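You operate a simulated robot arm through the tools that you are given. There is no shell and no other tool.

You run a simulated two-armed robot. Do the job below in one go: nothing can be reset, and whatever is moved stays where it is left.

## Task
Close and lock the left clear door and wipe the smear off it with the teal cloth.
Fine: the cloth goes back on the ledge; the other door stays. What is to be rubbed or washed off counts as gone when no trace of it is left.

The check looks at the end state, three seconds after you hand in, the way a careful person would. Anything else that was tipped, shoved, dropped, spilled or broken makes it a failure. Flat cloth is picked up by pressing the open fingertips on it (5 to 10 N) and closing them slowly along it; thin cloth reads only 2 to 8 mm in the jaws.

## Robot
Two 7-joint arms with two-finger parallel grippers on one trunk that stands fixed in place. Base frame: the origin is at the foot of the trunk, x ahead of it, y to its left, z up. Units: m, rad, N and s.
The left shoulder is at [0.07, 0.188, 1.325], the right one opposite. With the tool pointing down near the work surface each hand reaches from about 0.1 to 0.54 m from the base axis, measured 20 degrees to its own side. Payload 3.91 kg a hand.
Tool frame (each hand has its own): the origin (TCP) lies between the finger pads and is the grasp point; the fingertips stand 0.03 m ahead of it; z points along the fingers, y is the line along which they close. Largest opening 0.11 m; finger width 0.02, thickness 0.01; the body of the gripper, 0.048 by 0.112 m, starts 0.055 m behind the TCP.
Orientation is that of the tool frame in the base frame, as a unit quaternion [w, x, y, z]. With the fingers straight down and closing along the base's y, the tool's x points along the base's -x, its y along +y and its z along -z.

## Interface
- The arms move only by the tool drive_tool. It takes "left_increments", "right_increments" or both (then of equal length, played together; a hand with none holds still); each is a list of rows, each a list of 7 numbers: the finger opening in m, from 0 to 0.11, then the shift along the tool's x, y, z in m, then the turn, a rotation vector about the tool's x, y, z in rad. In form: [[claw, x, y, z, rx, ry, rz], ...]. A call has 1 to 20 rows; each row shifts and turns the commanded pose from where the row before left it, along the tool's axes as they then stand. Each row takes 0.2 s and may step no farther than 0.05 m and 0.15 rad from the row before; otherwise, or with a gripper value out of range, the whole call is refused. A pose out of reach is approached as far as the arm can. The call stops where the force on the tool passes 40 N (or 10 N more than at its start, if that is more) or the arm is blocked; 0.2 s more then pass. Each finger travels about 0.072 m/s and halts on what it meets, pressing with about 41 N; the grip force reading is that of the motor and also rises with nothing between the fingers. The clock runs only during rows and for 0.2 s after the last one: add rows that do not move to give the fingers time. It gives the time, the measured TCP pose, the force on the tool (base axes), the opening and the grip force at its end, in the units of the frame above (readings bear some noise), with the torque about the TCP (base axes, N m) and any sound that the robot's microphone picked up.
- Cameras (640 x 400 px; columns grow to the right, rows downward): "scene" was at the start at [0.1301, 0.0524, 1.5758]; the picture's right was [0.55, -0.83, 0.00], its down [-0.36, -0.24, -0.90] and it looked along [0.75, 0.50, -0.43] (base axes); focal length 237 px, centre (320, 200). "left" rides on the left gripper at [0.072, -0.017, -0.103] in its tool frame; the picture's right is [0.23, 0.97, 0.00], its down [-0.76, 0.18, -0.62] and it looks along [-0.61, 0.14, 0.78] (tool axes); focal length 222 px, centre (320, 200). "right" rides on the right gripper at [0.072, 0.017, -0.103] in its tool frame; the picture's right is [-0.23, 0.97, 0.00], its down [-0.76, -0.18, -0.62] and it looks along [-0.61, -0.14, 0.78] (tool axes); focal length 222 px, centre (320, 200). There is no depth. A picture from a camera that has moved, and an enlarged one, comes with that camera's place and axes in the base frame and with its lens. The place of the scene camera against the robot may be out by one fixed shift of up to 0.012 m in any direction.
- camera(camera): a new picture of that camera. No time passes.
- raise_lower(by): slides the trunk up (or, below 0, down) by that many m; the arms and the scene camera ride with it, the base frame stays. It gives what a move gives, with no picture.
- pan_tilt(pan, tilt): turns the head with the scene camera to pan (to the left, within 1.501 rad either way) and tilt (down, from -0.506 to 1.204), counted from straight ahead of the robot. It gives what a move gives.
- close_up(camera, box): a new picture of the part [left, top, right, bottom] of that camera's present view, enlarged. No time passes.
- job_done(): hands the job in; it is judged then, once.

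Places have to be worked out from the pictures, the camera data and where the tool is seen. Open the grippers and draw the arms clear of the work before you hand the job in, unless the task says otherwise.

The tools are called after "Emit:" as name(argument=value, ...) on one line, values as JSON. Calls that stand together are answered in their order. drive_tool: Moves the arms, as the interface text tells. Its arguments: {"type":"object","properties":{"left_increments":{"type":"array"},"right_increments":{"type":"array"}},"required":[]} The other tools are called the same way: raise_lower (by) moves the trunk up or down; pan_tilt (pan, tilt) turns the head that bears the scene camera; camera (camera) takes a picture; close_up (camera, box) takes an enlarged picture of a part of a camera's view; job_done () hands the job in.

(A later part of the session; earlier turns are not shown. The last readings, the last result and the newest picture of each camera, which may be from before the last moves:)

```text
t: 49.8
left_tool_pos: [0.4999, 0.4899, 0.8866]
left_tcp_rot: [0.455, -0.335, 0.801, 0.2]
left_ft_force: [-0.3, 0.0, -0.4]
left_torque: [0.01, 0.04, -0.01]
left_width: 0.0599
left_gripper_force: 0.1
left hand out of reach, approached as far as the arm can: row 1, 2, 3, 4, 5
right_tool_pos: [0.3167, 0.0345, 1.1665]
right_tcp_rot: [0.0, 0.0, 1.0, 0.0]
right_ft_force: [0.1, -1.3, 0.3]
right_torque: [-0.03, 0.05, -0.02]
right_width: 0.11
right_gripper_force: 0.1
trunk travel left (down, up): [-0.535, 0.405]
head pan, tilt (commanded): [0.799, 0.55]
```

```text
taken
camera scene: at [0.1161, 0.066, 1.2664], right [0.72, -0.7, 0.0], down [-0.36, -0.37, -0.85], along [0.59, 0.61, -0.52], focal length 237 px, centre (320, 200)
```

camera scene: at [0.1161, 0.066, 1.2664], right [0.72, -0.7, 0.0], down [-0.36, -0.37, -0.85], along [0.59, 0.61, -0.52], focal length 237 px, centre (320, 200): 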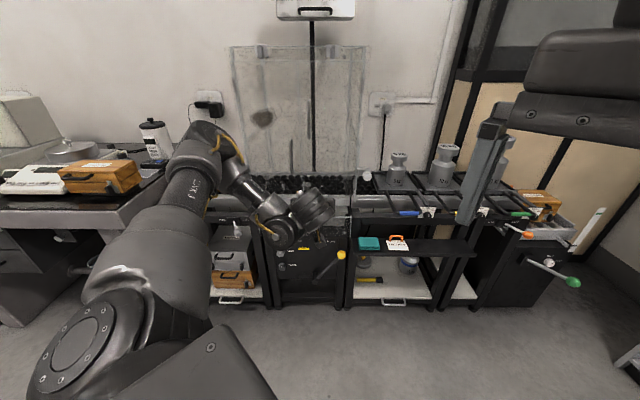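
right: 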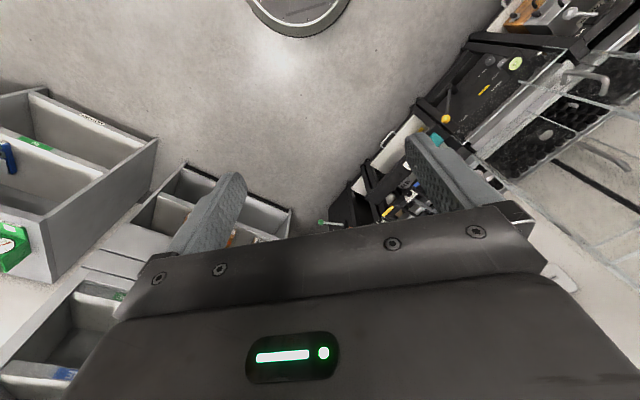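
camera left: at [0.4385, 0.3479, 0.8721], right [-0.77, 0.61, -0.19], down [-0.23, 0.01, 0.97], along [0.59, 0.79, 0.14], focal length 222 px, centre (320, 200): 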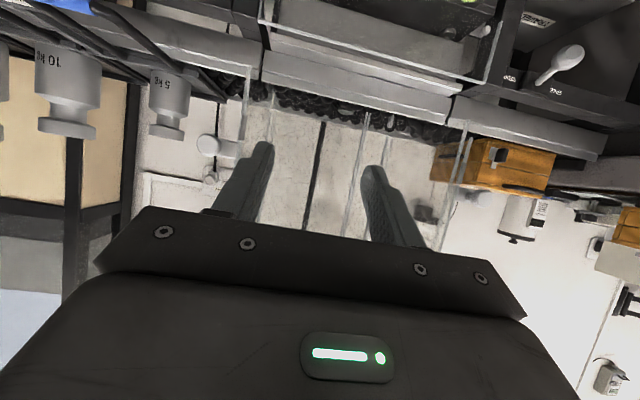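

The limits look like the wrist nearing a straight configuration. I reduce the pitch a little (to ~25°) and move forward-right, away from the folded region.

Emit:
drive_tool(left_increments=[[0.06, 0, 0, 0, 0, -0.09, 0], [0.06, -0.0085, -0.02, 0.018, 0, 0, 0], [0.06, -0.0085, -0.03, 0.018, 0, 0, 0], [0.06, -0.0085, -0.04, 0.018, 0, 0, 0], [0.06, -0.0085, -0.045, 0.018, 0, 0, 0], [0.06, -0.0085, -0.045, 0.018, 0, 0, 0], [0.06, 0, -0.045, 0, 0, 0, 0], [0.06, 0, 0, 0, 0, 0, 0]])

Emit:
camera(camera="scene")

Emit:
camera(camera="left")

```text
t: 51.6
left_tool_pos: [0.5471, 0.4487, 0.9034]
left_tcp_rot: [0.494, -0.322, 0.779, 0.211]
left_ft_force: [-0.1, 1.6, 0.2]
left_torque: [0.0, -0.02, 0.02]
left_width: 0.0598
left_gripper_force: 0.2
left hand out of reach, approached as far as the arm can: row 2, 3, 4, 5, 6, 7
right_tool_pos: [0.3149, 0.0358, 1.1657]
right_tcp_rot: [0.0, 0.001, 1.0, -0.001]
right_ft_force: [0.2, 0.7, -0.1]
right_torque: [0.0, 0.02, 0.0]
right_width: 0.11
right_gripper_force: 0.1
trunk travel left (down, up): [-0.535, 0.405]
head pan, tilt (commanded): [0.799, 0.55]
```

```text
taken
camera scene: at [0.1157, 0.0665, 1.2665], right [0.72, -0.7, 0.0], down [-0.36, -0.38, -0.85], along [0.59, 0.61, -0.52], focal length 237 px, centre (320, 200)
```

scene: 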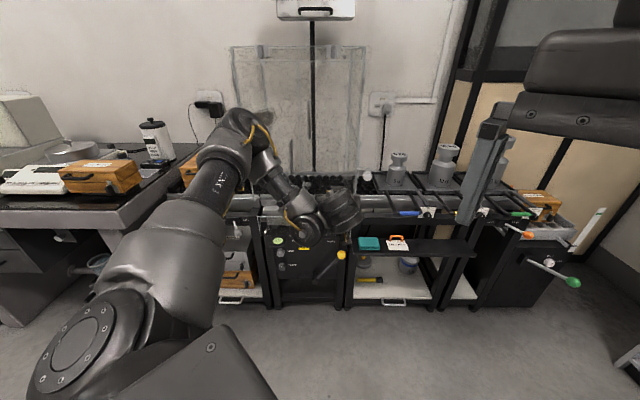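

```text
taken
camera left: at [0.47, 0.3495, 0.8808], right [-0.76, 0.62, -0.2], down [-0.29, -0.05, 0.96], along [0.58, 0.78, 0.22], focal length 222 px, centre (320, 200)
```

left: 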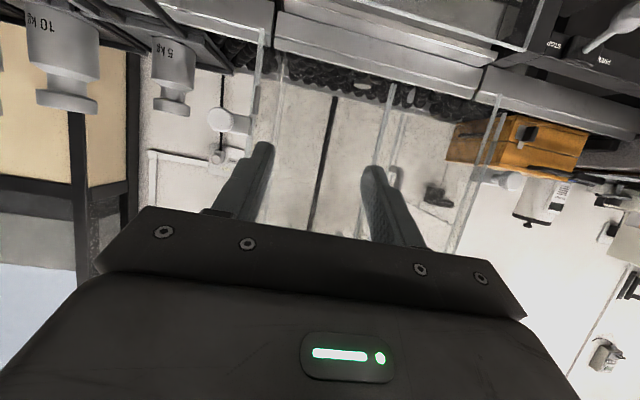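

Still limited at this pitch. I return the tool to horizontal and move forward to X≈0.70, the known good region, before shifting right.

Emit:
drive_tool(left_increments=[[0.06, 0, 0, 0.01, 0, -0.145, 0], [0.06, 0, 0, 0.02, 0, -0.145, 0], [0.06, 0, 0, 0.02, 0, -0.14, 0], [0.06, 0, 0, 0.025, 0, 0, 0], [0.06, 0, 0, 0.025, 0, 0, 0], [0.06, 0, 0, 0.025, 0, 0, 0], [0.06, 0, 0, 0, 0, 0, 0]])

Emit:
camera(camera="scene")

```text
t: 53.2
left_tool_pos: [0.6034, 0.5346, 0.9101]
left_tcp_rot: [0.644, -0.271, 0.658, 0.279]
left_ft_force: [-0.9, -0.3, -0.1]
left_torque: [-0.01, -0.02, -0.01]
left_width: 0.0601
left_gripper_force: 0.0
left hand out of reach, approached as far as the arm can: row 5, 6
right_tool_pos: [0.315, 0.0345, 1.1659]
right_tcp_rot: [0.0, 0.0, 1.0, 0.0]
right_ft_force: [0.0, 0.5, -0.1]
right_torque: [0.01, 0.03, -0.02]
right_width: 0.1101
right_gripper_force: 0.0
trunk travel left (down, up): [-0.535, 0.405]
head pan, tilt (commanded): [0.799, 0.55]
```

```text
taken
camera scene: at [0.1163, 0.0653, 1.2665], right [0.72, -0.7, 0.0], down [-0.36, -0.37, -0.85], along [0.59, 0.61, -0.52], focal length 237 px, centre (320, 200)
```

scene: 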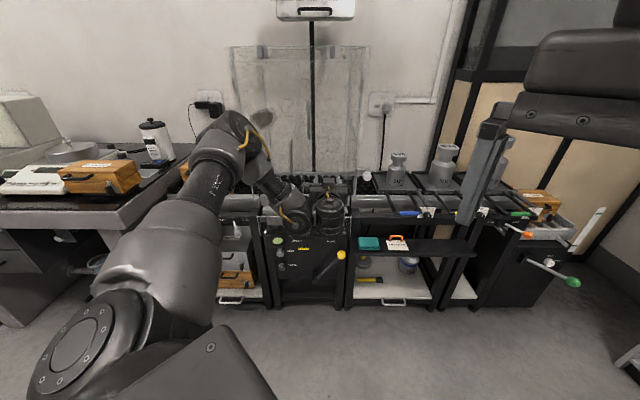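

Reach shrinks as I go right with the tool facing 45°. For the cloth I can instead point the tool along the arm (yaw ≈ 21°), so I yaw it right by 0.42 rad and test moving toward the ledge.

Emit:
drive_tool(left_increments=[[0.06, 0, 0, 0, 0.14, 0, 0], [0.06, 0, 0, 0, 0.14, 0, 0], [0.06, 0, 0, 0, 0.14, 0, 0], [0.06, 0, -0.03, 0, 0, 0, 0], [0.06, 0, -0.03, 0, 0, 0, 0], [0.06, 0, 0, 0, 0, 0, 0]])

Emit:
camera(camera="scene")

```text
t: 54.6
left_tool_pos: [0.6273, 0.4793, 0.9114]
left_tcp_rot: [0.687, -0.132, 0.702, 0.135]
left_ft_force: [0.2, -0.1, -0.3]
left_torque: [-0.01, 0.01, 0.01]
left_width: 0.0603
left_gripper_force: 0.0
right_tool_pos: [0.3141, 0.0361, 1.1665]
right_tcp_rot: [0.0, -0.001, 1.0, 0.0]
right_ft_force: [0.0, -0.2, -0.1]
right_torque: [0.01, -0.01, -0.03]
right_width: 0.1102
right_gripper_force: 0.1
trunk travel left (down, up): [-0.535, 0.405]
head pan, tilt (commanded): [0.799, 0.55]
```

```text
taken
camera scene: at [0.1154, 0.0668, 1.2665], right [0.72, -0.7, 0.0], down [-0.36, -0.38, -0.85], along [0.59, 0.61, -0.52], focal length 237 px, centre (320, 200)
```

scene: 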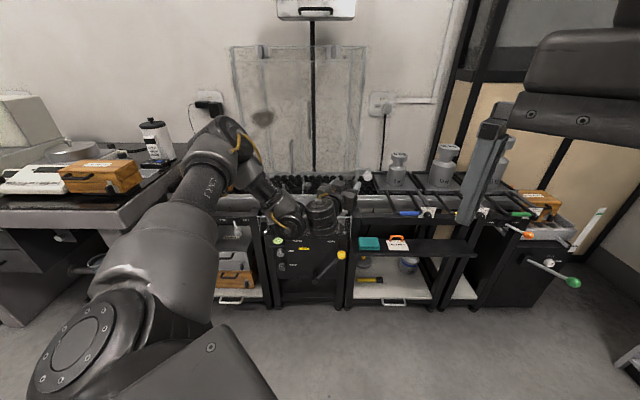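

Reach is fine with yaw ≈ 22°. Now I pitch down in steps to see how far it goes here.

Emit:
drive_tool(left_increments=[[0.06, 0, 0, 0, 0, 0.14, 0], [0.06, 0, 0, 0, 0, 0.14, 0], [0.06, 0, 0, 0, 0, 0.14, 0], [0.06, 0, 0, 0, 0, 0.14, 0], [0.06, 0, 0, 0, 0, 0, 0]])

```text
t: 55.8
left_tool_pos: [0.6345, 0.4656, 0.9056]
left_tcp_rot: [0.524, -0.148, 0.834, 0.094]
left_ft_force: [-0.3, 0.6, 0.2]
left_torque: [-0.01, -0.02, 0.01]
left_width: 0.06
left_gripper_force: 0.0
left hand out of reach, approached as far as the arm can: row 1, 2
right_tool_pos: [0.3149, 0.0364, 1.166]
right_tcp_rot: [0.001, 0.0, 1.0, 0.0]
right_ft_force: [0.8, 1.3, -0.1]
right_torque: [-0.03, -0.02, 0.02]
right_width: 0.1099
right_gripper_force: 0.0
trunk travel left (down, up): [-0.535, 0.405]
head pan, tilt (commanded): [0.799, 0.55]
```

It passed the tight spot and rows 3–4 were reachable. I continue pitching down.

Emit:
drive_tool(left_increments=[[0.06, 0, 0, 0, 0, 0.14, 0], [0.06, 0, 0, 0, 0, 0.14, 0], [0.06, 0, 0, 0, 0, 0.14, 0], [0.06, 0, 0, 0, 0, 0, 0]])

Emit:
camera(camera="scene")

```text
t: 56.8
left_tool_pos: [0.633, 0.4652, 0.905]
left_tcp_rot: [0.338, -0.165, 0.925, 0.062]
left_ft_force: [0.2, 1.2, 0.2]
left_torque: [-0.01, 0.02, -0.02]
left_width: 0.06
left_gripper_force: 0.1
right_tool_pos: [0.3142, 0.0356, 1.1669]
right_tcp_rot: [0.0, 0.0, 1.0, 0.0]
right_ft_force: [0.0, -0.4, -0.5]
right_torque: [-0.02, 0.04, 0.01]
right_width: 0.1102
right_gripper_force: 0.0
trunk travel left (down, up): [-0.535, 0.405]
head pan, tilt (commanded): [0.799, 0.55]
```

```text
taken
camera scene: at [0.1158, 0.0666, 1.2664], right [0.72, -0.7, 0.0], down [-0.36, -0.38, -0.85], along [0.59, 0.61, -0.52], focal length 237 px, centre (320, 200)
```

scene: 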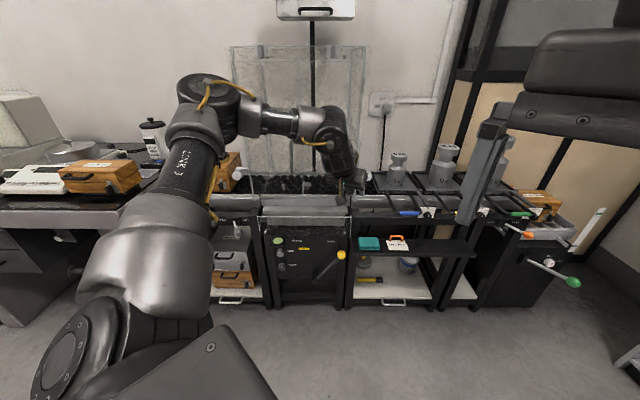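

The arm has taken the tool-down branch with the tool at 50° pitch, fully reachable. I shift right 5 cm and then lower the trunk by 0.25 m to bring the hand near the ledge height.

Emit:
drive_tool(left_increments=[[0.06, 0, -0.025, 0, 0, 0, 0], [0.06, 0, -0.025, 0, 0, 0, 0], [0.06, 0, 0, 0, 0, 0, 0]])

Emit:
raise_lower(by=-0.22)

Emit:
camera(camera="scene")

Emit:
camera(camera="left")

```text
t: 57.6
left_tool_pos: [0.65, 0.417, 0.9046]
left_tcp_rot: [0.339, -0.165, 0.924, 0.062]
left_ft_force: [-0.1, 0.8, 0.4]
left_torque: [0.01, 0.04, -0.04]
left_width: 0.0601
left_gripper_force: 0.0
right_tool_pos: [0.3153, 0.0352, 1.1668]
right_tcp_rot: [0.0, -0.001, 1.0, -0.001]
right_ft_force: [0.1, -0.3, -0.9]
right_torque: [-0.02, -0.03, 0.01]
right_width: 0.11
right_gripper_force: 0.1
trunk travel left (down, up): [-0.535, 0.405]
head pan, tilt (commanded): [0.799, 0.55]
```

```text
t: 60.0
left_tool_pos: [0.6506, 0.4149, 0.6848]
left_tcp_rot: [0.338, -0.165, 0.925, 0.061]
left_ft_force: [0.8, 0.2, -0.5]
left_torque: [-0.02, -0.02, 0.02]
left_width: 0.0601
left_gripper_force: 0.1
right_tool_pos: [0.3148, 0.034, 0.9457]
right_tcp_rot: [0.0, 0.0, 1.0, -0.001]
right_ft_force: [-0.2, 0.8, -0.1]
right_torque: [0.0, 0.0, -0.02]
right_width: 0.11
right_gripper_force: 0.1
trunk travel left (down, up): [-0.315, 0.625]
head pan, tilt (commanded): [0.799, 0.55]
```

```text
taken
camera scene: at [0.1159, 0.0659, 1.0465], right [0.72, -0.7, 0.0], down [-0.36, -0.37, -0.85], along [0.59, 0.61, -0.52], focal length 237 px, centre (320, 200)
```

scene: 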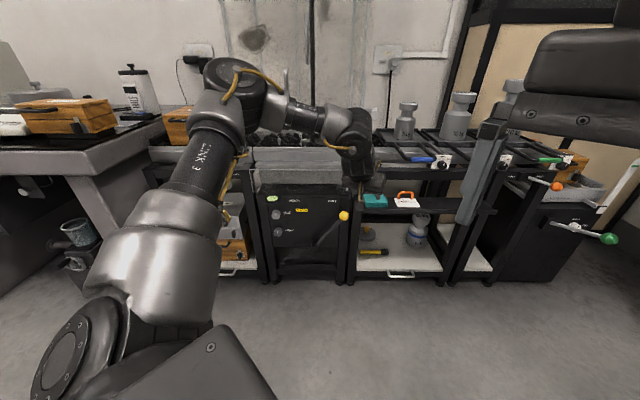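

```text
taken
camera left: at [0.5417, 0.358, 0.7166], right [-0.5, 0.85, -0.14], down [0.11, 0.23, 0.97], along [0.86, 0.47, -0.21], focal length 222 px, centre (320, 200)
```

left: 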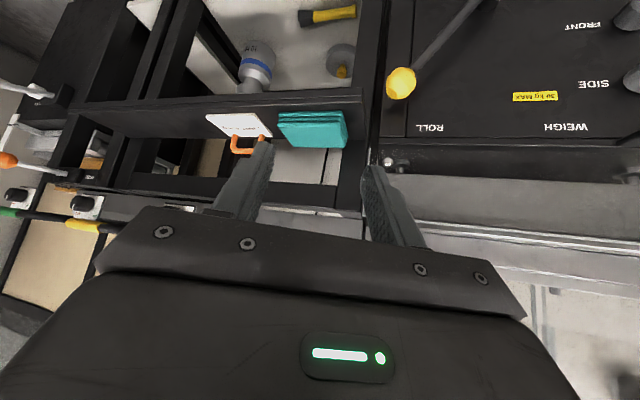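

The wrist camera sees the cloth and ledge (upside-down view). I zoom in to locate the cloth corners.

Emit:
close_up(camera="left", box=[200, 70, 400, 195])

Emit:
close_up(camera="scene", box=[340, 170, 440, 232])

```text
3.20 times, centred on (300, 132) of left
camera zoom: at [0.5417, 0.358, 0.7166], right [-0.5, 0.85, -0.14], down [0.11, 0.23, 0.97], along [0.86, 0.47, -0.21], focal length 711 px, centre (384, 416)
```

zoom: 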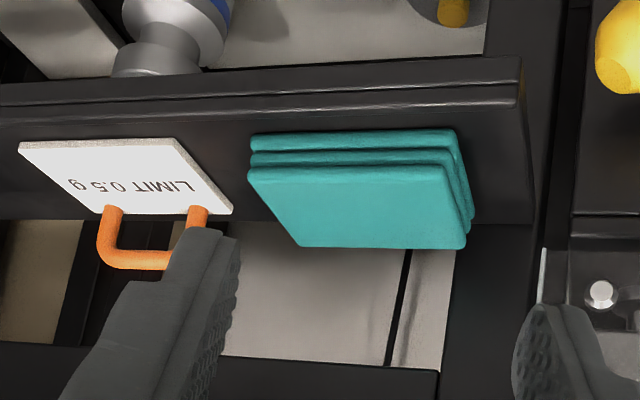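

```text
6.40 times, centred on (390, 201) of scene
camera zoom: at [0.1159, 0.0659, 1.0465], right [0.72, -0.7, 0.0], down [-0.36, -0.37, -0.85], along [0.59, 0.61, -0.52], focal length 1517 px, centre (-128, 194)
```

zoom: 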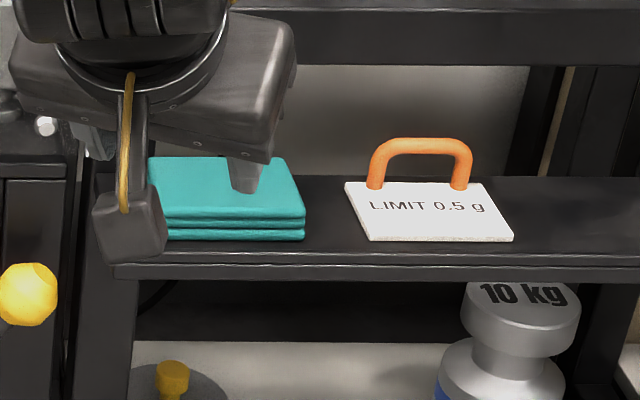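

Cloth located: centre ≈ (0.814, 0.480), top z≈0.563, about 8.7×7 cm in three layers; the limit plate is about 4 cm to its right. I move forward above the cloth with fingers open 0.06.

Emit:
drive_tool(left_increments=[[0.06, -0.0251, 0.001, 0.0212, 0, 0, 0], [0.06, -0.0251, 0.001, 0.0212, 0, 0, 0], [0.06, -0.0251, 0.001, 0.0212, 0, 0, 0], [0.06, -0.0251, 0.001, 0.0212, 0, 0, 0], [0.06, -0.0251, 0.001, 0.0212, 0, 0, 0], [0.06, 0, 0, 0, 0, 0, 0]])

Emit:
camera(camera="left")

Emit:
close_up(camera="scene", box=[320, 150, 448, 230])

```text
t: 61.4
left_tool_pos: [0.7726, 0.4823, 0.6887]
left_tcp_rot: [0.338, -0.165, 0.925, 0.062]
left_ft_force: [-0.4, -0.4, 0.2]
left_torque: [-0.02, -0.01, -0.01]
left_width: 0.0595
left_gripper_force: 0.1
left hand out of reach, approached as far as the arm can: row 4, 5
right_tool_pos: [0.3146, 0.0363, 0.947]
right_tcp_rot: [0.0, 0.0, 1.0, 0.0]
right_ft_force: [0.2, 0.6, -0.1]
right_torque: [-0.01, -0.01, 0.0]
right_width: 0.1101
right_gripper_force: 0.0
trunk travel left (down, up): [-0.315, 0.625]
head pan, tilt (commanded): [0.799, 0.55]
```

```text
taken
camera left: at [0.6642, 0.4244, 0.7202], right [-0.5, 0.85, -0.14], down [0.11, 0.23, 0.97], along [0.86, 0.47, -0.21], focal length 222 px, centre (320, 200)
```

left: 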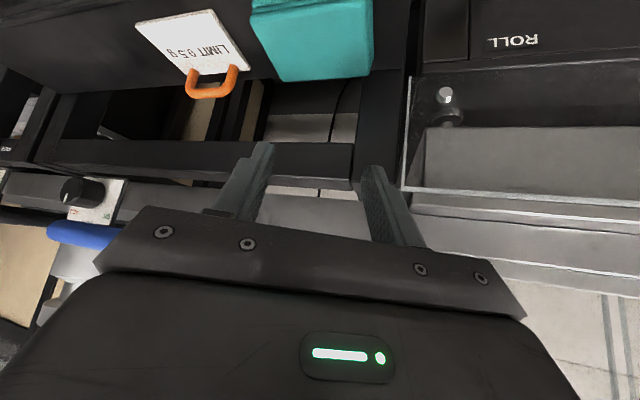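

```text
5.00 times, centred on (384, 190) of scene
camera zoom: at [0.1162, 0.0661, 1.0464], right [0.72, -0.7, 0.0], down [-0.36, -0.38, -0.85], along [0.59, 0.61, -0.52], focal length 1185 px, centre (0, 250)
```

zoom: 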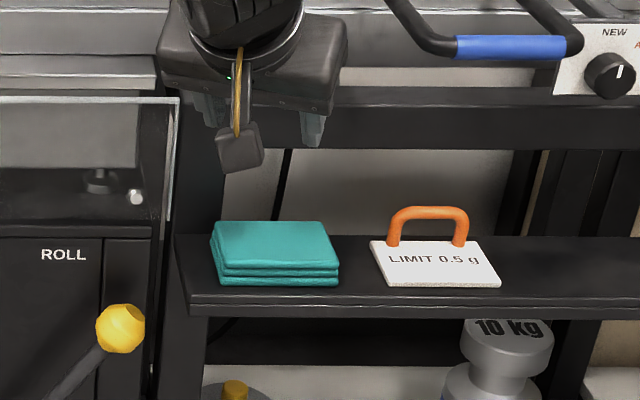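

Reach ended about 3 cm short at this pitch. I reduce the pitch to about 42°, shift right 2 cm, and come down to about 4 cm above the cloth.

Emit:
drive_tool(left_increments=[[0.06, 0, -0.01, 0, 0, -0.14, 0], [0.06, 0.0117, -0.01, 0.017, 0, 0, 0], [0.06, 0.0117, 0, 0.017, 0, 0, 0], [0.06, 0.0117, 0, 0.017, 0, 0, 0], [0.06, 0, 0, 0, 0, 0, 0]])

Emit:
camera(camera="left")

Emit:
close_up(camera="scene", box=[320, 150, 448, 230])

```text
t: 62.6
left_tool_pos: [0.7726, 0.474, 0.6377]
left_tcp_rot: [0.402, -0.16, 0.899, 0.073]
left_ft_force: [-0.9, -1.0, -0.7]
left_torque: [-0.01, 0.01, 0.0]
left_width: 0.0598
left_gripper_force: 0.1
left hand out of reach, approached as far as the arm can: row 3, 4
right_tool_pos: [0.3142, 0.0361, 0.9455]
right_tcp_rot: [0.0, 0.0, 1.0, 0.0]
right_ft_force: [-0.1, -0.6, 0.1]
right_torque: [-0.01, -0.03, 0.02]
right_width: 0.1101
right_gripper_force: 0.0
trunk travel left (down, up): [-0.315, 0.625]
head pan, tilt (commanded): [0.799, 0.55]
```

```text
taken
camera left: at [0.6611, 0.4149, 0.6519], right [-0.48, 0.86, -0.17], down [-0.02, 0.18, 0.98], along [0.88, 0.48, -0.07], focal length 222 px, centre (320, 200)
```

left: 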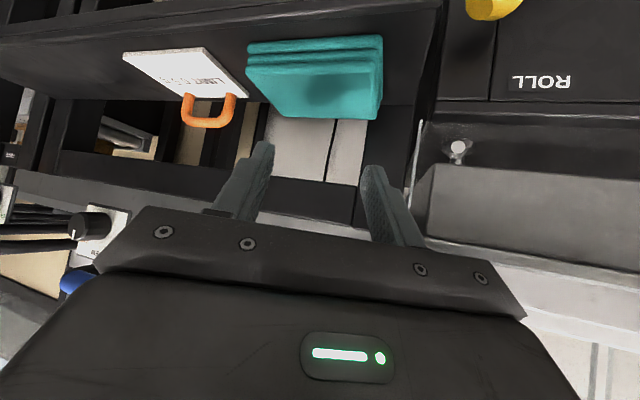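

```text
5.00 times, centred on (384, 190) of scene
camera zoom: at [0.116, 0.066, 1.0465], right [0.72, -0.7, 0.0], down [-0.36, -0.37, -0.85], along [0.59, 0.61, -0.52], focal length 1185 px, centre (0, 250)
```

zoom: 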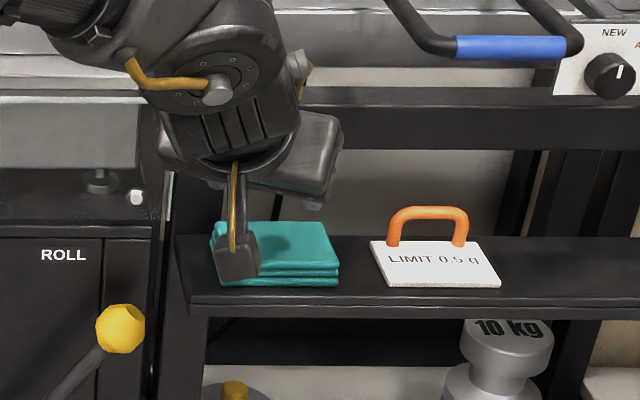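

I'm at the reach boundary because the wrist is well below the shoulder. I back off and up, turn the yaw slightly left, then lower the trunk another 0.14 m for more reach.

Emit:
drive_tool(left_increments=[[0.06, -0.0126, 0, -0.0383, 0, 0, 0], [0.06, -0.0126, 0, -0.0383, 0, 0, 0], [0.06, -0.0126, 0, -0.0383, 0, 0, 0], [0.06, -0.0126, 0, -0.0383, 0, 0, 0], [0.06, 0, 0, 0, -0.0746, 0, -0.0668], [0.06, 0, 0, 0, 0, 0, 0]])

Emit:
raise_lower(by=-0.14)

Emit:
camera(camera="scene")

Emit:
camera(camera="left")

```text
t: 64.0
left_tool_pos: [0.6971, 0.4442, 0.7778]
left_tcp_rot: [0.397, -0.207, 0.889, 0.094]
left_ft_force: [0.3, 0.0, -0.2]
left_torque: [-0.04, 0.01, 0.0]
left_width: 0.06
left_gripper_force: 0.0
right_tool_pos: [0.3134, 0.036, 0.947]
right_tcp_rot: [0.0, -0.001, 1.0, 0.0]
right_ft_force: [-0.3, 0.6, 0.9]
right_torque: [-0.01, 0.0, -0.03]
right_width: 0.11
right_gripper_force: 0.1
trunk travel left (down, up): [-0.315, 0.625]
head pan, tilt (commanded): [0.799, 0.55]
```

```text
t: 65.6
left_tool_pos: [0.699, 0.4443, 0.6381]
left_tcp_rot: [0.397, -0.205, 0.89, 0.093]
left_ft_force: [0.2, -0.6, 0.9]
left_torque: [0.01, -0.02, 0.01]
left_width: 0.0598
left_gripper_force: 0.0
right_tool_pos: [0.3142, 0.0351, 0.8061]
right_tcp_rot: [0.0, 0.0, 1.0, 0.0]
right_ft_force: [0.3, 0.7, -0.7]
right_torque: [-0.01, -0.02, -0.01]
right_width: 0.1101
right_gripper_force: 0.0
trunk travel left (down, up): [-0.175, 0.765]
head pan, tilt (commanded): [0.799, 0.55]
```

```text
taken
camera scene: at [0.1159, 0.0659, 0.9065], right [0.72, -0.7, 0.0], down [-0.36, -0.37, -0.85], along [0.59, 0.61, -0.52], focal length 237 px, centre (320, 200)
```

scene: 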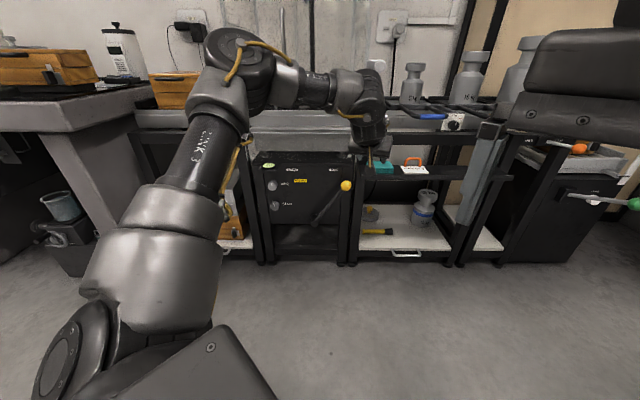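

```text
taken
camera left: at [0.5924, 0.3745, 0.6516], right [-0.56, 0.81, -0.17], down [-0.04, 0.18, 0.98], along [0.82, 0.56, -0.07], focal length 222 px, centre (320, 200)
```

left: 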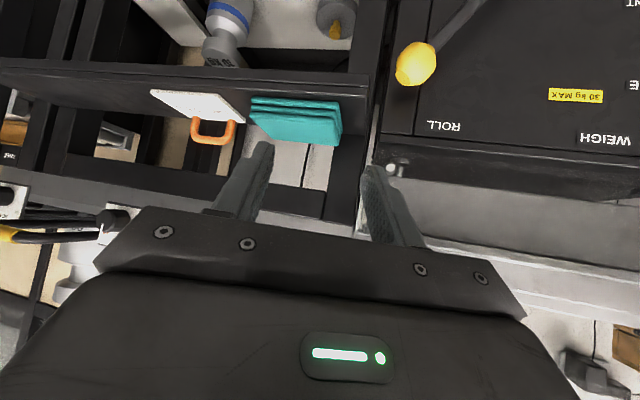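

Now well placed. I zoom in on the cloth once more for final coordinates.

Emit:
close_up(camera="left", box=[220, 80, 380, 180])

```text
4.00 times, centred on (300, 130) of left
camera zoom: at [0.5924, 0.3745, 0.6516], right [-0.56, 0.81, -0.17], down [-0.04, 0.18, 0.98], along [0.82, 0.56, -0.07], focal length 888 px, centre (400, 480)
```

zoom: 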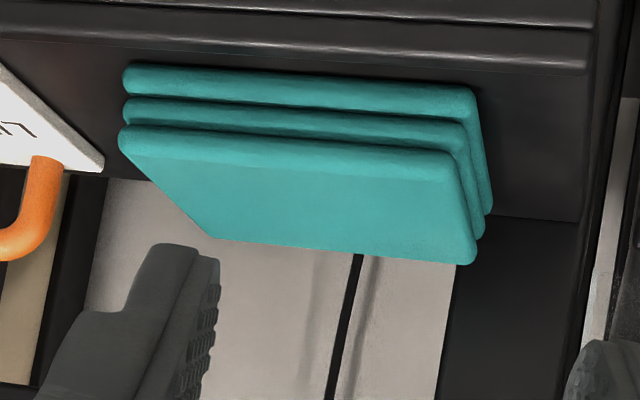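

Coordinates agree with before (top face z≈0.563). I move to above the grasp point, leaving the fingertips about 2 cm above the cloth.

Emit:
drive_tool(left_increments=[[0.06, -0.0204, -0.0067, 0.0227, 0, 0, 0], [0.06, -0.0204, -0.0067, 0.0227, 0, 0, 0], [0.06, -0.0204, -0.0067, 0.0227, 0, 0, 0], [0.06, 0.0112, 0, 0.01, 0, 0, 0], [0.06, 0.0112, 0, 0.01, 0, 0, 0], [0.06, 0, 0, 0, 0, 0, 0]])

Emit:
camera(camera="left")

Emit:
close_up(camera="scene", box=[330, 120, 458, 200])

```text
t: 67.0
left_tool_pos: [0.7807, 0.4684, 0.6066]
left_tcp_rot: [0.397, -0.206, 0.89, 0.093]
left_ft_force: [0.0, -0.4, -0.1]
left_torque: [0.01, -0.01, -0.02]
left_width: 0.0599
left_gripper_force: 0.1
left hand out of reach, approached as far as the arm can: row 3
right_tool_pos: [0.3143, 0.0345, 0.8048]
right_tcp_rot: [0.0, 0.001, 1.0, 0.001]
right_ft_force: [0.3, 0.8, -1.0]
right_torque: [0.0, 0.02, -0.02]
right_width: 0.1099
right_gripper_force: 0.1
trunk travel left (down, up): [-0.175, 0.765]
head pan, tilt (commanded): [0.799, 0.55]
```

```text
taken
camera left: at [0.6754, 0.3989, 0.6217], right [-0.56, 0.81, -0.17], down [-0.04, 0.18, 0.98], along [0.82, 0.56, -0.07], focal length 222 px, centre (320, 200)
```

left: 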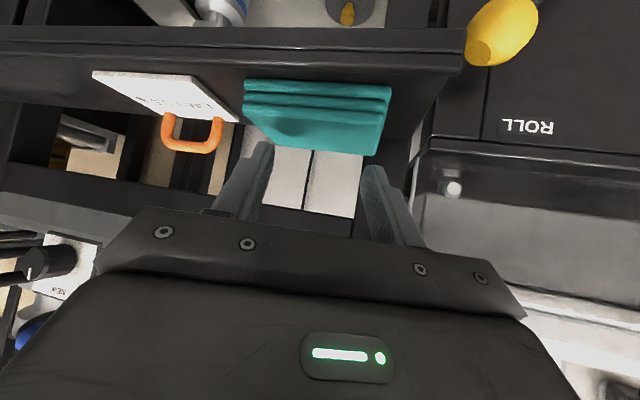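

```text
5.00 times, centred on (394, 160) of scene
camera zoom: at [0.116, 0.066, 0.9064], right [0.72, -0.7, 0.0], down [-0.36, -0.37, -0.85], along [0.59, 0.61, -0.52], focal length 1185 px, centre (-50, 400)
```

zoom: 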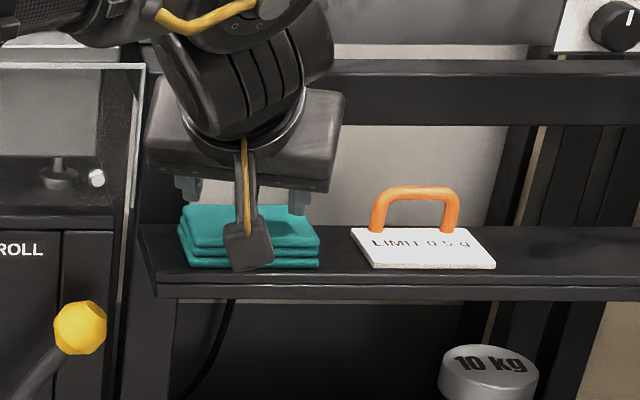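

I'm about 1 cm too far left and slightly short. I shift right and forward 1 cm, narrow the fingers to 0.05, and come down to about 5 mm above the cloth.

Emit:
drive_tool(left_increments=[[0.05, -0.0034, -0.005, 0.0037, 0, 0, 0], [0.05, -0.0034, -0.005, 0.0037, 0, 0, 0], [0.05, 0.0041, 0, 0.0037, 0, 0, 0], [0.05, 0.0041, 0, 0.0037, 0, 0, 0], [0.05, 0, 0, 0, 0, 0, 0]])

Emit:
close_up(camera="left", box=[220, 60, 420, 185])

Emit:
close_up(camera="scene", box=[350, 140, 414, 180])

```text
t: 68.2
left_tool_pos: [0.7812, 0.4666, 0.5963]
left_tcp_rot: [0.398, -0.206, 0.889, 0.094]
left_ft_force: [1.0, 0.5, 5.5]
left_torque: [0.05, -0.1, 0.0]
left_width: 0.05
left_gripper_force: 0.1
left hand out of reach, approached as far as the arm can: row 1, 2
right_tool_pos: [0.3145, 0.0346, 0.8068]
right_tcp_rot: [-0.001, 0.0, 1.0, 0.001]
right_ft_force: [0.8, 0.3, 1.5]
right_torque: [0.02, -0.02, -0.01]
right_width: 0.1102
right_gripper_force: 0.0
trunk travel left (down, up): [-0.175, 0.765]
head pan, tilt (commanded): [0.799, 0.55]
```

```text
3.20 times, centred on (320, 122) of left
camera zoom: at [0.6765, 0.398, 0.61], right [-0.56, 0.81, -0.17], down [-0.04, 0.18, 0.98], along [0.82, 0.56, -0.07], focal length 711 px, centre (320, 448)
```

zoom: 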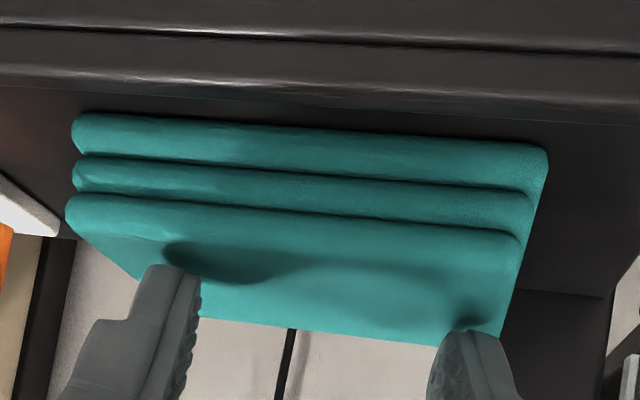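

```text
10.00 times, centred on (382, 160) of scene
camera zoom: at [0.1155, 0.0657, 0.9066], right [0.72, -0.7, 0.0], down [-0.36, -0.37, -0.85], along [0.59, 0.61, -0.52], focal length 2370 px, centre (-300, 600)
```

zoom: 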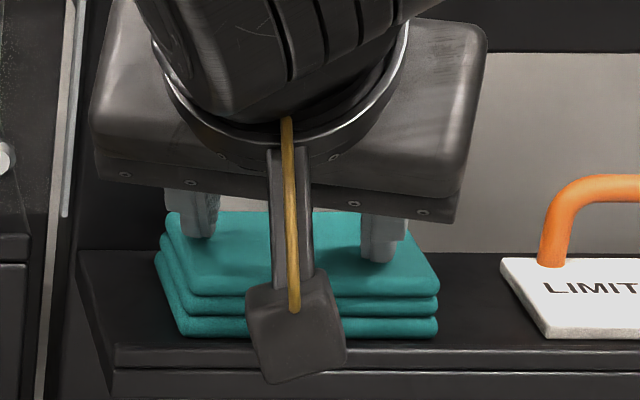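

Contact already (5.5 N), but the left finger sits right at the cloth's edge. I lift 12 mm, shift 1 cm right, and come down again.

Emit:
drive_tool(left_increments=[[0.05, -0.0089, 0, -0.008, 0, 0, 0], [0.05, 0.001, -0.01, -0.001, 0, 0, 0], [0.05, 0.0045, 0, 0.004, 0, 0, 0], [0.05, 0.003, 0, 0.0027, 0, 0, 0], [0.05, 0, 0, 0, 0, 0, 0]])

Emit:
close_up(camera="left", box=[220, 60, 420, 185])

Emit:
close_up(camera="scene", box=[350, 140, 414, 180])

```text
t: 69.4
left_tool_pos: [0.7792, 0.4597, 0.5969]
left_tcp_rot: [0.398, -0.205, 0.889, 0.093]
left_ft_force: [0.0, -0.1, -0.1]
left_torque: [0.0, 0.03, -0.01]
left_width: 0.05
left_gripper_force: 0.1
left hand out of reach, approached as far as the arm can: row 2
right_tool_pos: [0.3139, 0.035, 0.8066]
right_tcp_rot: [0.0, 0.0, 1.0, 0.0]
right_ft_force: [0.1, 0.1, 1.1]
right_torque: [0.01, 0.04, -0.02]
right_width: 0.11
right_gripper_force: 0.1
trunk travel left (down, up): [-0.175, 0.765]
head pan, tilt (commanded): [0.799, 0.55]
```

```text
3.20 times, centred on (320, 122) of left
camera zoom: at [0.6744, 0.3904, 0.6111], right [-0.56, 0.81, -0.17], down [-0.04, 0.18, 0.98], along [0.83, 0.56, -0.07], focal length 711 px, centre (320, 448)
```

zoom: 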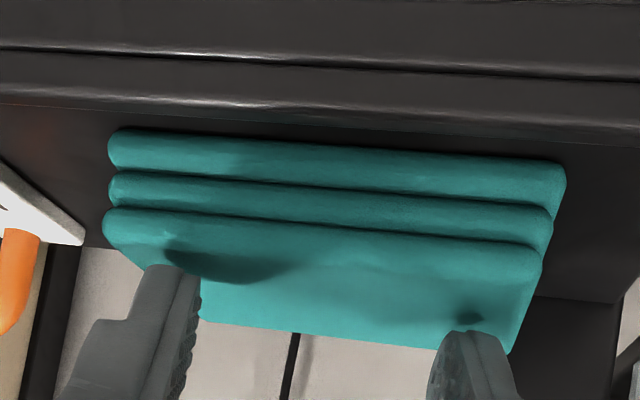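

```text
10.00 times, centred on (382, 160) of scene
camera zoom: at [0.116, 0.066, 0.9064], right [0.72, -0.7, 0.0], down [-0.36, -0.37, -0.85], along [0.59, 0.61, -0.52], focal length 2370 px, centre (-300, 600)
```

zoom: 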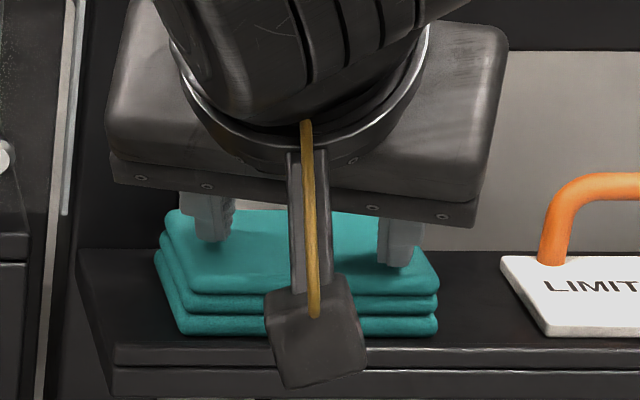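

Fingers are now well inside the cloth. I press down in 2 mm steps to reach 5–10 N.

Emit:
drive_tool(left_increments=[[0.05, 0.0015, 0, 0.0013, 0, 0, 0], [0.05, 0, 0, 0, 0, 0, 0]])

```text
t: 70.0
left_tool_pos: [0.7794, 0.4589, 0.5942]
left_tcp_rot: [0.398, -0.205, 0.889, 0.093]
left_ft_force: [2.1, 0.7, 2.8]
left_torque: [0.04, -0.09, 0.03]
left_width: 0.0502
left_gripper_force: 0.1
right_tool_pos: [0.3151, 0.0339, 0.8067]
right_tcp_rot: [0.0, 0.0, 1.0, 0.0]
right_ft_force: [0.1, 1.2, 0.5]
right_torque: [-0.01, -0.01, 0.01]
right_width: 0.1102
right_gripper_force: 0.0
trunk travel left (down, up): [-0.175, 0.765]
head pan, tilt (commanded): [0.799, 0.55]
```

Light contact of 2.8 N; I press a bit further.

Emit:
drive_tool(left_increments=[[0.05, 0.0015, 0, 0.0013, 0, 0, 0], [0.05, 0, 0, 0, 0, 0, 0]])

```text
t: 70.6
left_tool_pos: [0.7795, 0.4595, 0.5956]
left_tcp_rot: [0.4, -0.205, 0.888, 0.093]
left_ft_force: [1.8, 3.4, 10.6]
left_torque: [0.11, -0.23, 0.03]
left_width: 0.0501
left_gripper_force: 0.2
right_tool_pos: [0.3147, 0.0344, 0.808]
right_tcp_rot: [0.001, 0.0, 1.0, 0.0]
right_ft_force: [-0.3, -1.3, 0.0]
right_torque: [-0.01, 0.02, -0.02]
right_width: 0.1101
right_gripper_force: 0.0
trunk travel left (down, up): [-0.175, 0.765]
head pan, tilt (commanded): [0.799, 0.55]
```

About 10.6 N; I ease off half a millimetre and close the fingers slowly along the cloth.

Emit:
drive_tool(left_increments=[[0.05, -0.0004, 0, -0.0003, 0, 0, 0], [0.046, 0, 0, 0, 0, 0, 0], [0.042, 0, 0, 0, 0, 0, 0], [0.038, 0, 0, 0, 0, 0, 0], [0.034, 0, 0, 0, 0, 0, 0], [0.03, 0, 0, 0, 0, 0, 0], [0.026, 0, 0, 0, 0, 0, 0], [0.022, 0, 0, 0, 0, 0, 0], [0.018, 0, 0, 0, 0, 0, 0], [0.014, 0, 0, 0, 0, 0, 0], [0.01, 0, 0, 0, 0, 0, 0], [0.006, 0, 0, 0, 0, 0, 0], [0.002, 0, 0, 0, 0, 0, 0], [0.0, 0, 0, 0, 0, 0, 0], [0.0, 0, 0, 0, 0, 0, 0]])

Emit:
close_up(camera="left", box=[220, 60, 420, 185])

Emit:
close_up(camera="scene", box=[350, 140, 414, 180])

```text
t: 73.8
left_tool_pos: [0.7797, 0.4591, 0.5956]
left_tcp_rot: [0.398, -0.205, 0.889, 0.092]
left_ft_force: [-0.2, -1.1, 8.6]
left_torque: [0.05, -0.13, 0.03]
left_width: 0.0
left_gripper_force: 37.7
right_tool_pos: [0.3142, 0.0352, 0.8072]
right_tcp_rot: [0.001, 0.0, 1.0, 0.0]
right_ft_force: [-0.2, 0.3, -0.1]
right_torque: [0.01, 0.01, -0.02]
right_width: 0.1101
right_gripper_force: 0.1
trunk travel left (down, up): [-0.175, 0.765]
head pan, tilt (commanded): [0.799, 0.55]
```

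```text
3.20 times, centred on (320, 122) of left
camera zoom: at [0.6735, 0.3898, 0.6097], right [-0.56, 0.81, -0.17], down [-0.04, 0.18, 0.98], along [0.83, 0.56, -0.07], focal length 711 px, centre (320, 448)
```

zoom: 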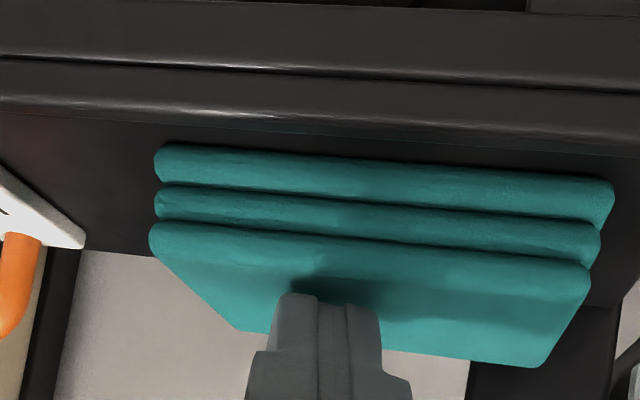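

```text
10.00 times, centred on (382, 160) of scene
camera zoom: at [0.1149, 0.0653, 0.9067], right [0.72, -0.7, 0.0], down [-0.36, -0.37, -0.85], along [0.59, 0.61, -0.52], focal length 2370 px, centre (-300, 600)
```

zoom: 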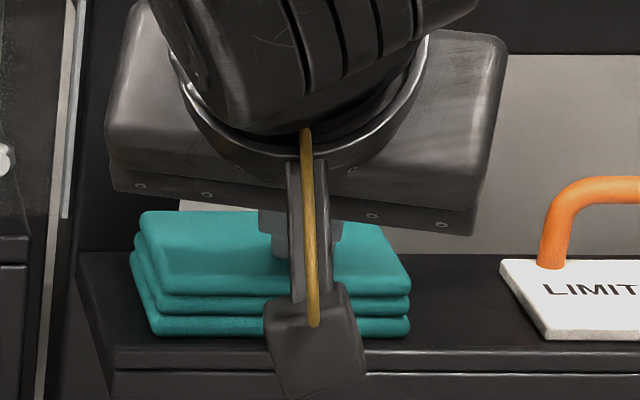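

The jaws closed to 0.0: the fingertips slid over the stack, and the cloth just moved about 1 cm left as one piece. I look closely at how it behaved before choosing another grasp.

Emit:
drive_tool(left_increments=[[0.0, -0.0149, 0, -0.0134, 0, 0, 0], [0.03, -0.0149, 0, -0.0134, 0, 0, 0], [0.06, -0.0149, 0, -0.0134, 0, 0, 0], [0.06, 0, 0, 0, 0, 0, 0]])

Emit:
close_up(camera="left", box=[220, 40, 420, 165])

Emit:
close_up(camera="scene", box=[350, 140, 414, 180])

```text
t: 74.8
left_tool_pos: [0.7773, 0.4582, 0.6536]
left_tcp_rot: [0.397, -0.205, 0.89, 0.093]
left_ft_force: [0.1, 0.1, -0.4]
left_torque: [-0.03, 0.0, -0.05]
left_width: 0.0599
left_gripper_force: 0.1
left hand out of reach, approached as far as the arm can: row 3
right_tool_pos: [0.3145, 0.0352, 0.8065]
right_tcp_rot: [0.0, 0.0, 1.0, 0.0]
right_ft_force: [-0.7, -0.5, -0.1]
right_torque: [-0.01, 0.01, 0.03]
right_width: 0.1101
right_gripper_force: 0.0
trunk travel left (down, up): [-0.175, 0.765]
head pan, tilt (commanded): [0.799, 0.55]
```

```text
3.20 times, centred on (320, 102) of left
camera zoom: at [0.6697, 0.3893, 0.6681], right [-0.56, 0.81, -0.17], down [-0.04, 0.18, 0.98], along [0.83, 0.56, -0.07], focal length 711 px, centre (320, 512)
```

zoom: 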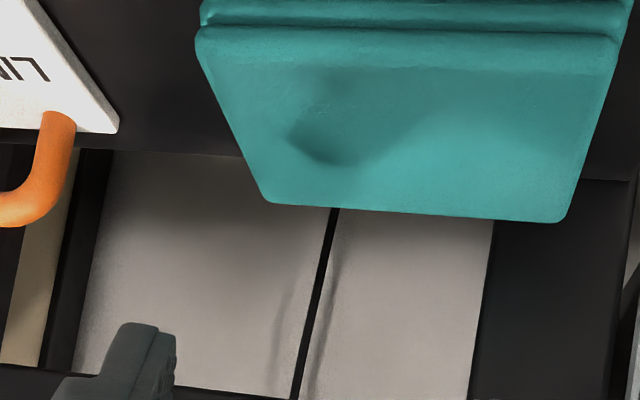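

```text
10.00 times, centred on (382, 160) of scene
camera zoom: at [0.116, 0.066, 0.9064], right [0.72, -0.7, 0.0], down [-0.36, -0.37, -0.85], along [0.59, 0.61, -0.52], focal length 2370 px, centre (-300, 600)
```

zoom: 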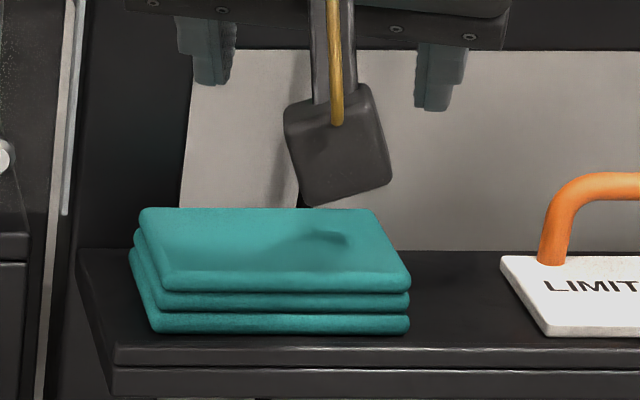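

The cloth is a firm folded pad, about 8.4×6.7×2.4 cm, now centred at X≈0.781, lateral 0.200. It fits inside the 0.11 m jaw, so I'll straddle its sides instead. I open fully, turn the yaw to ≈34.5°, and centre over it.

Emit:
drive_tool(left_increments=[[0.08, 0, 0, 0, -0.108, 0, -0.0969], [0.11, -0.0033, 0.0034, 0.0036, 0, 0, 0], [0.11, -0.0032, 0.0033, 0.0036, 0, 0, 0], [0.11, 0, 0, 0, 0, 0, 0], [0.11, 0, 0, 0, 0, 0, 0]])

Emit:
camera(camera="left")

Emit:
close_up(camera="scene", box=[346, 135, 426, 185])

```text
t: 76.0
left_tool_pos: [0.7581, 0.4782, 0.6515]
left_tcp_rot: [0.389, -0.27, 0.872, 0.123]
left_ft_force: [1.0, 0.7, -0.4]
left_torque: [0.02, 0.0, 0.02]
left_width: 0.1101
left_gripper_force: 0.1
left hand out of reach, approached as far as the arm can: row 1
right_tool_pos: [0.3155, 0.035, 0.8061]
right_tcp_rot: [0.0, 0.001, 1.0, 0.001]
right_ft_force: [0.3, 0.4, 0.8]
right_torque: [-0.05, -0.02, -0.01]
right_width: 0.11
right_gripper_force: 0.1
trunk travel left (down, up): [-0.175, 0.765]
head pan, tilt (commanded): [0.799, 0.55]
```

```text
taken
camera left: at [0.6647, 0.3952, 0.6659], right [-0.68, 0.72, -0.17], down [-0.06, 0.17, 0.98], along [0.73, 0.67, -0.07], focal length 222 px, centre (320, 200)
```

left: 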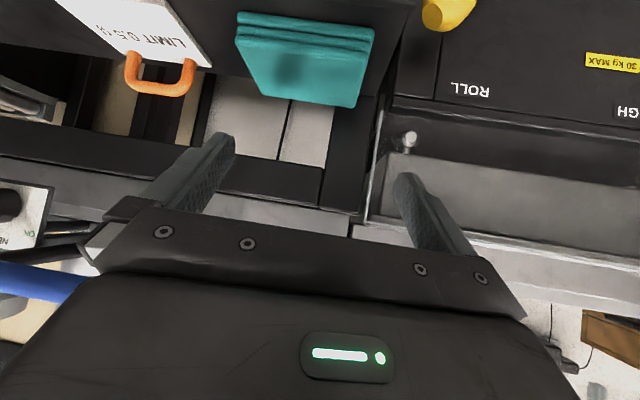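

```text
8.00 times, centred on (386, 160) of scene
camera zoom: at [0.116, 0.066, 0.9064], right [0.72, -0.7, 0.0], down [-0.36, -0.37, -0.85], along [0.59, 0.61, -0.52], focal length 1896 px, centre (-208, 520)
```

zoom: 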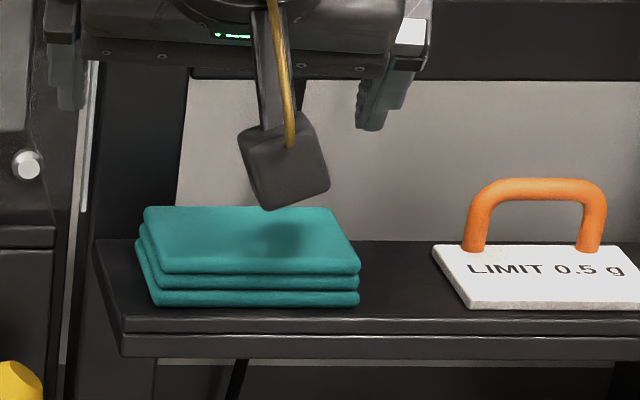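

Only the turning row was limited; later rows were fine. I shift right 2.3 cm and forward 1.5 cm to centre over the pad.

Emit:
drive_tool(left_increments=[[0.11, 0, -0.0118, 0, 0, 0, 0], [0.11, 0, -0.0117, 0, 0, 0, 0], [0.11, -0.005, 0, 0.0056, 0, 0, 0], [0.11, -0.005, 0, 0.0056, 0, 0, 0], [0.11, 0, 0, 0, 0, 0, 0]])

Emit:
close_up(camera="left", box=[160, 0, 460, 188])

```text
t: 77.2
left_tool_pos: [0.7607, 0.478, 0.6462]
left_tcp_rot: [0.39, -0.269, 0.872, 0.121]
left_ft_force: [0.8, 0.1, 0.1]
left_torque: [0.02, 0.0, 0.01]
left_width: 0.1098
left_gripper_force: 0.1
left hand out of reach, approached as far as the arm can: row 1, 2, 3, 4
right_tool_pos: [0.3151, 0.0349, 0.8059]
right_tcp_rot: [0.0, 0.001, 1.0, 0.0]
right_ft_force: [-0.7, 0.0, 0.1]
right_torque: [-0.01, -0.02, 0.01]
right_width: 0.1102
right_gripper_force: 0.2
trunk travel left (down, up): [-0.175, 0.765]
head pan, tilt (commanded): [0.799, 0.55]
```

```text
2.13 times, centred on (310, 94) of left
camera zoom: at [0.6666, 0.3942, 0.6596], right [-0.67, 0.72, -0.17], down [-0.07, 0.17, 0.98], along [0.74, 0.67, -0.07], focal length 473 px, centre (341, 426)
```

zoom: 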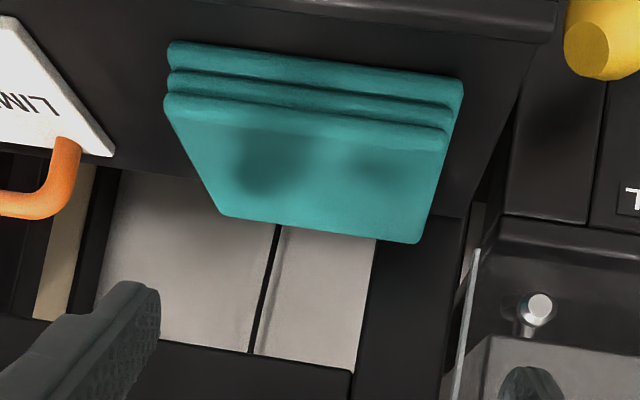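

Turning left costs reach. I compromise at yaw ≈28°, where the pad's diagonal chord (~9.3 cm) still fits in the jaws. I move over the pad with fingertips about 2 cm above it.

Emit:
drive_tool(left_increments=[[0.11, 0, 0, 0, 0.0894, 0, 0.0802], [0.11, 0.0135, -0.0161, 0.0121, 0, 0, 0], [0.11, 0.0134, 0, 0.0121, 0, 0, 0], [0.11, -0.0075, 0, 0.0084, 0, 0, 0], [0.11, 0, 0, 0, 0, 0, 0]])

Emit:
close_up(camera="left", box=[160, 40, 480, 240])

Emit:
close_up(camera="scene", box=[346, 135, 426, 185])

```text
t: 78.4
left_tool_pos: [0.7795, 0.4688, 0.6073]
left_tcp_rot: [0.397, -0.216, 0.887, 0.098]
left_ft_force: [0.1, 0.0, 0.1]
left_torque: [0.01, 0.03, -0.02]
left_width: 0.11
left_gripper_force: 0.1
right_tool_pos: [0.3153, 0.0353, 0.8062]
right_tcp_rot: [0.0, 0.001, 1.0, 0.0]
right_ft_force: [-0.6, -0.1, 0.1]
right_torque: [-0.02, -0.05, 0.02]
right_width: 0.1098
right_gripper_force: 0.1
trunk travel left (down, up): [-0.175, 0.765]
head pan, tilt (commanded): [0.799, 0.55]
```

```text
2.00 times, centred on (320, 140) of left
camera zoom: at [0.6749, 0.3965, 0.622], right [-0.58, 0.79, -0.17], down [-0.04, 0.17, 0.98], along [0.81, 0.58, -0.07], focal length 444 px, centre (320, 320)
```

zoom: 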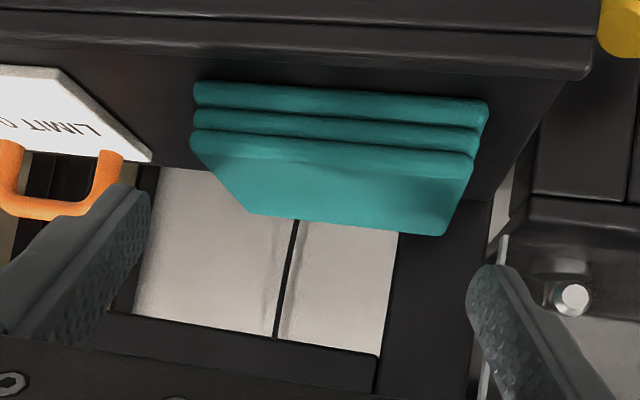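

```text
8.00 times, centred on (386, 160) of scene
camera zoom: at [0.1161, 0.0659, 0.9064], right [0.72, -0.7, 0.0], down [-0.36, -0.37, -0.85], along [0.59, 0.61, -0.52], focal length 1896 px, centre (-208, 520)
```

zoom: 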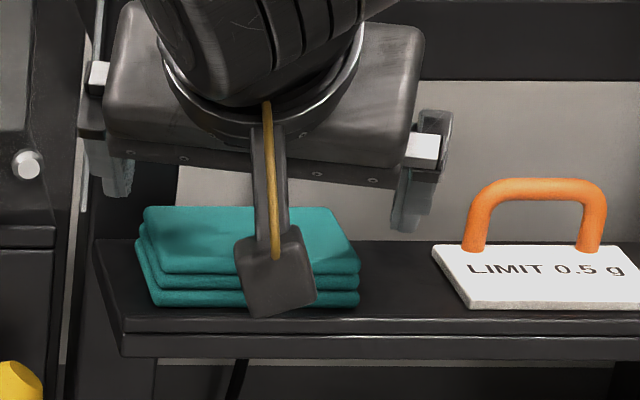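

The right finger would only catch the pad's very front corner here, so I'll first drag the pad about 2 cm toward the robot: close the fingers above it, press lightly on the top, and pull.

Emit:
drive_tool(left_increments=[[0.08, 0, 0, 0, 0, 0, 0], [0.05, 0, 0, 0, 0, 0, 0], [0.02, 0, 0, 0, 0, 0, 0], [0.0, 0, 0, 0, 0, 0, 0], [0.0, 0.0052, 0, 0.0047, 0, 0, 0], [0.0, 0.0022, 0, 0.002, 0, 0, 0], [0.0, 0, 0, 0, 0, 0, 0]])

```text
t: 80.0
left_tool_pos: [0.779, 0.4689, 0.5986]
left_tcp_rot: [0.396, -0.217, 0.887, 0.098]
left_ft_force: [-0.1, -1.4, 0.0]
left_torque: [0.0, -0.03, 0.01]
left_width: 0.0001
left_gripper_force: 37.4
right_tool_pos: [0.3144, 0.0352, 0.8061]
right_tcp_rot: [-0.001, 0.001, 1.0, 0.0]
right_ft_force: [0.4, 0.7, 0.3]
right_torque: [0.0, 0.0, 0.02]
right_width: 0.1099
right_gripper_force: 0.1
trunk travel left (down, up): [-0.175, 0.765]
head pan, tilt (commanded): [0.799, 0.55]
```

Not touching yet at z=0.5986; I go down 2 mm at a time until the press is around 8 N.

Emit:
drive_tool(left_increments=[[0.0, 0.0015, 0, 0.0013, 0, 0, 0], [0.0, 0.0015, 0, 0.0013, 0, 0, 0], [0.0, 0, 0, 0, 0, 0, 0]])

```text
t: 80.8
left_tool_pos: [0.7773, 0.4691, 0.5973]
left_tcp_rot: [0.397, -0.216, 0.887, 0.098]
left_ft_force: [1.3, 0.8, 3.2]
left_torque: [0.03, -0.1, 0.01]
left_width: 0.0
left_gripper_force: 37.2
right_tool_pos: [0.3144, 0.0356, 0.8064]
right_tcp_rot: [0.0, 0.0, 1.0, 0.0]
right_ft_force: [0.0, -0.7, -0.1]
right_torque: [-0.02, 0.01, 0.02]
right_width: 0.11
right_gripper_force: 0.1
trunk travel left (down, up): [-0.175, 0.765]
head pan, tilt (commanded): [0.799, 0.55]
```

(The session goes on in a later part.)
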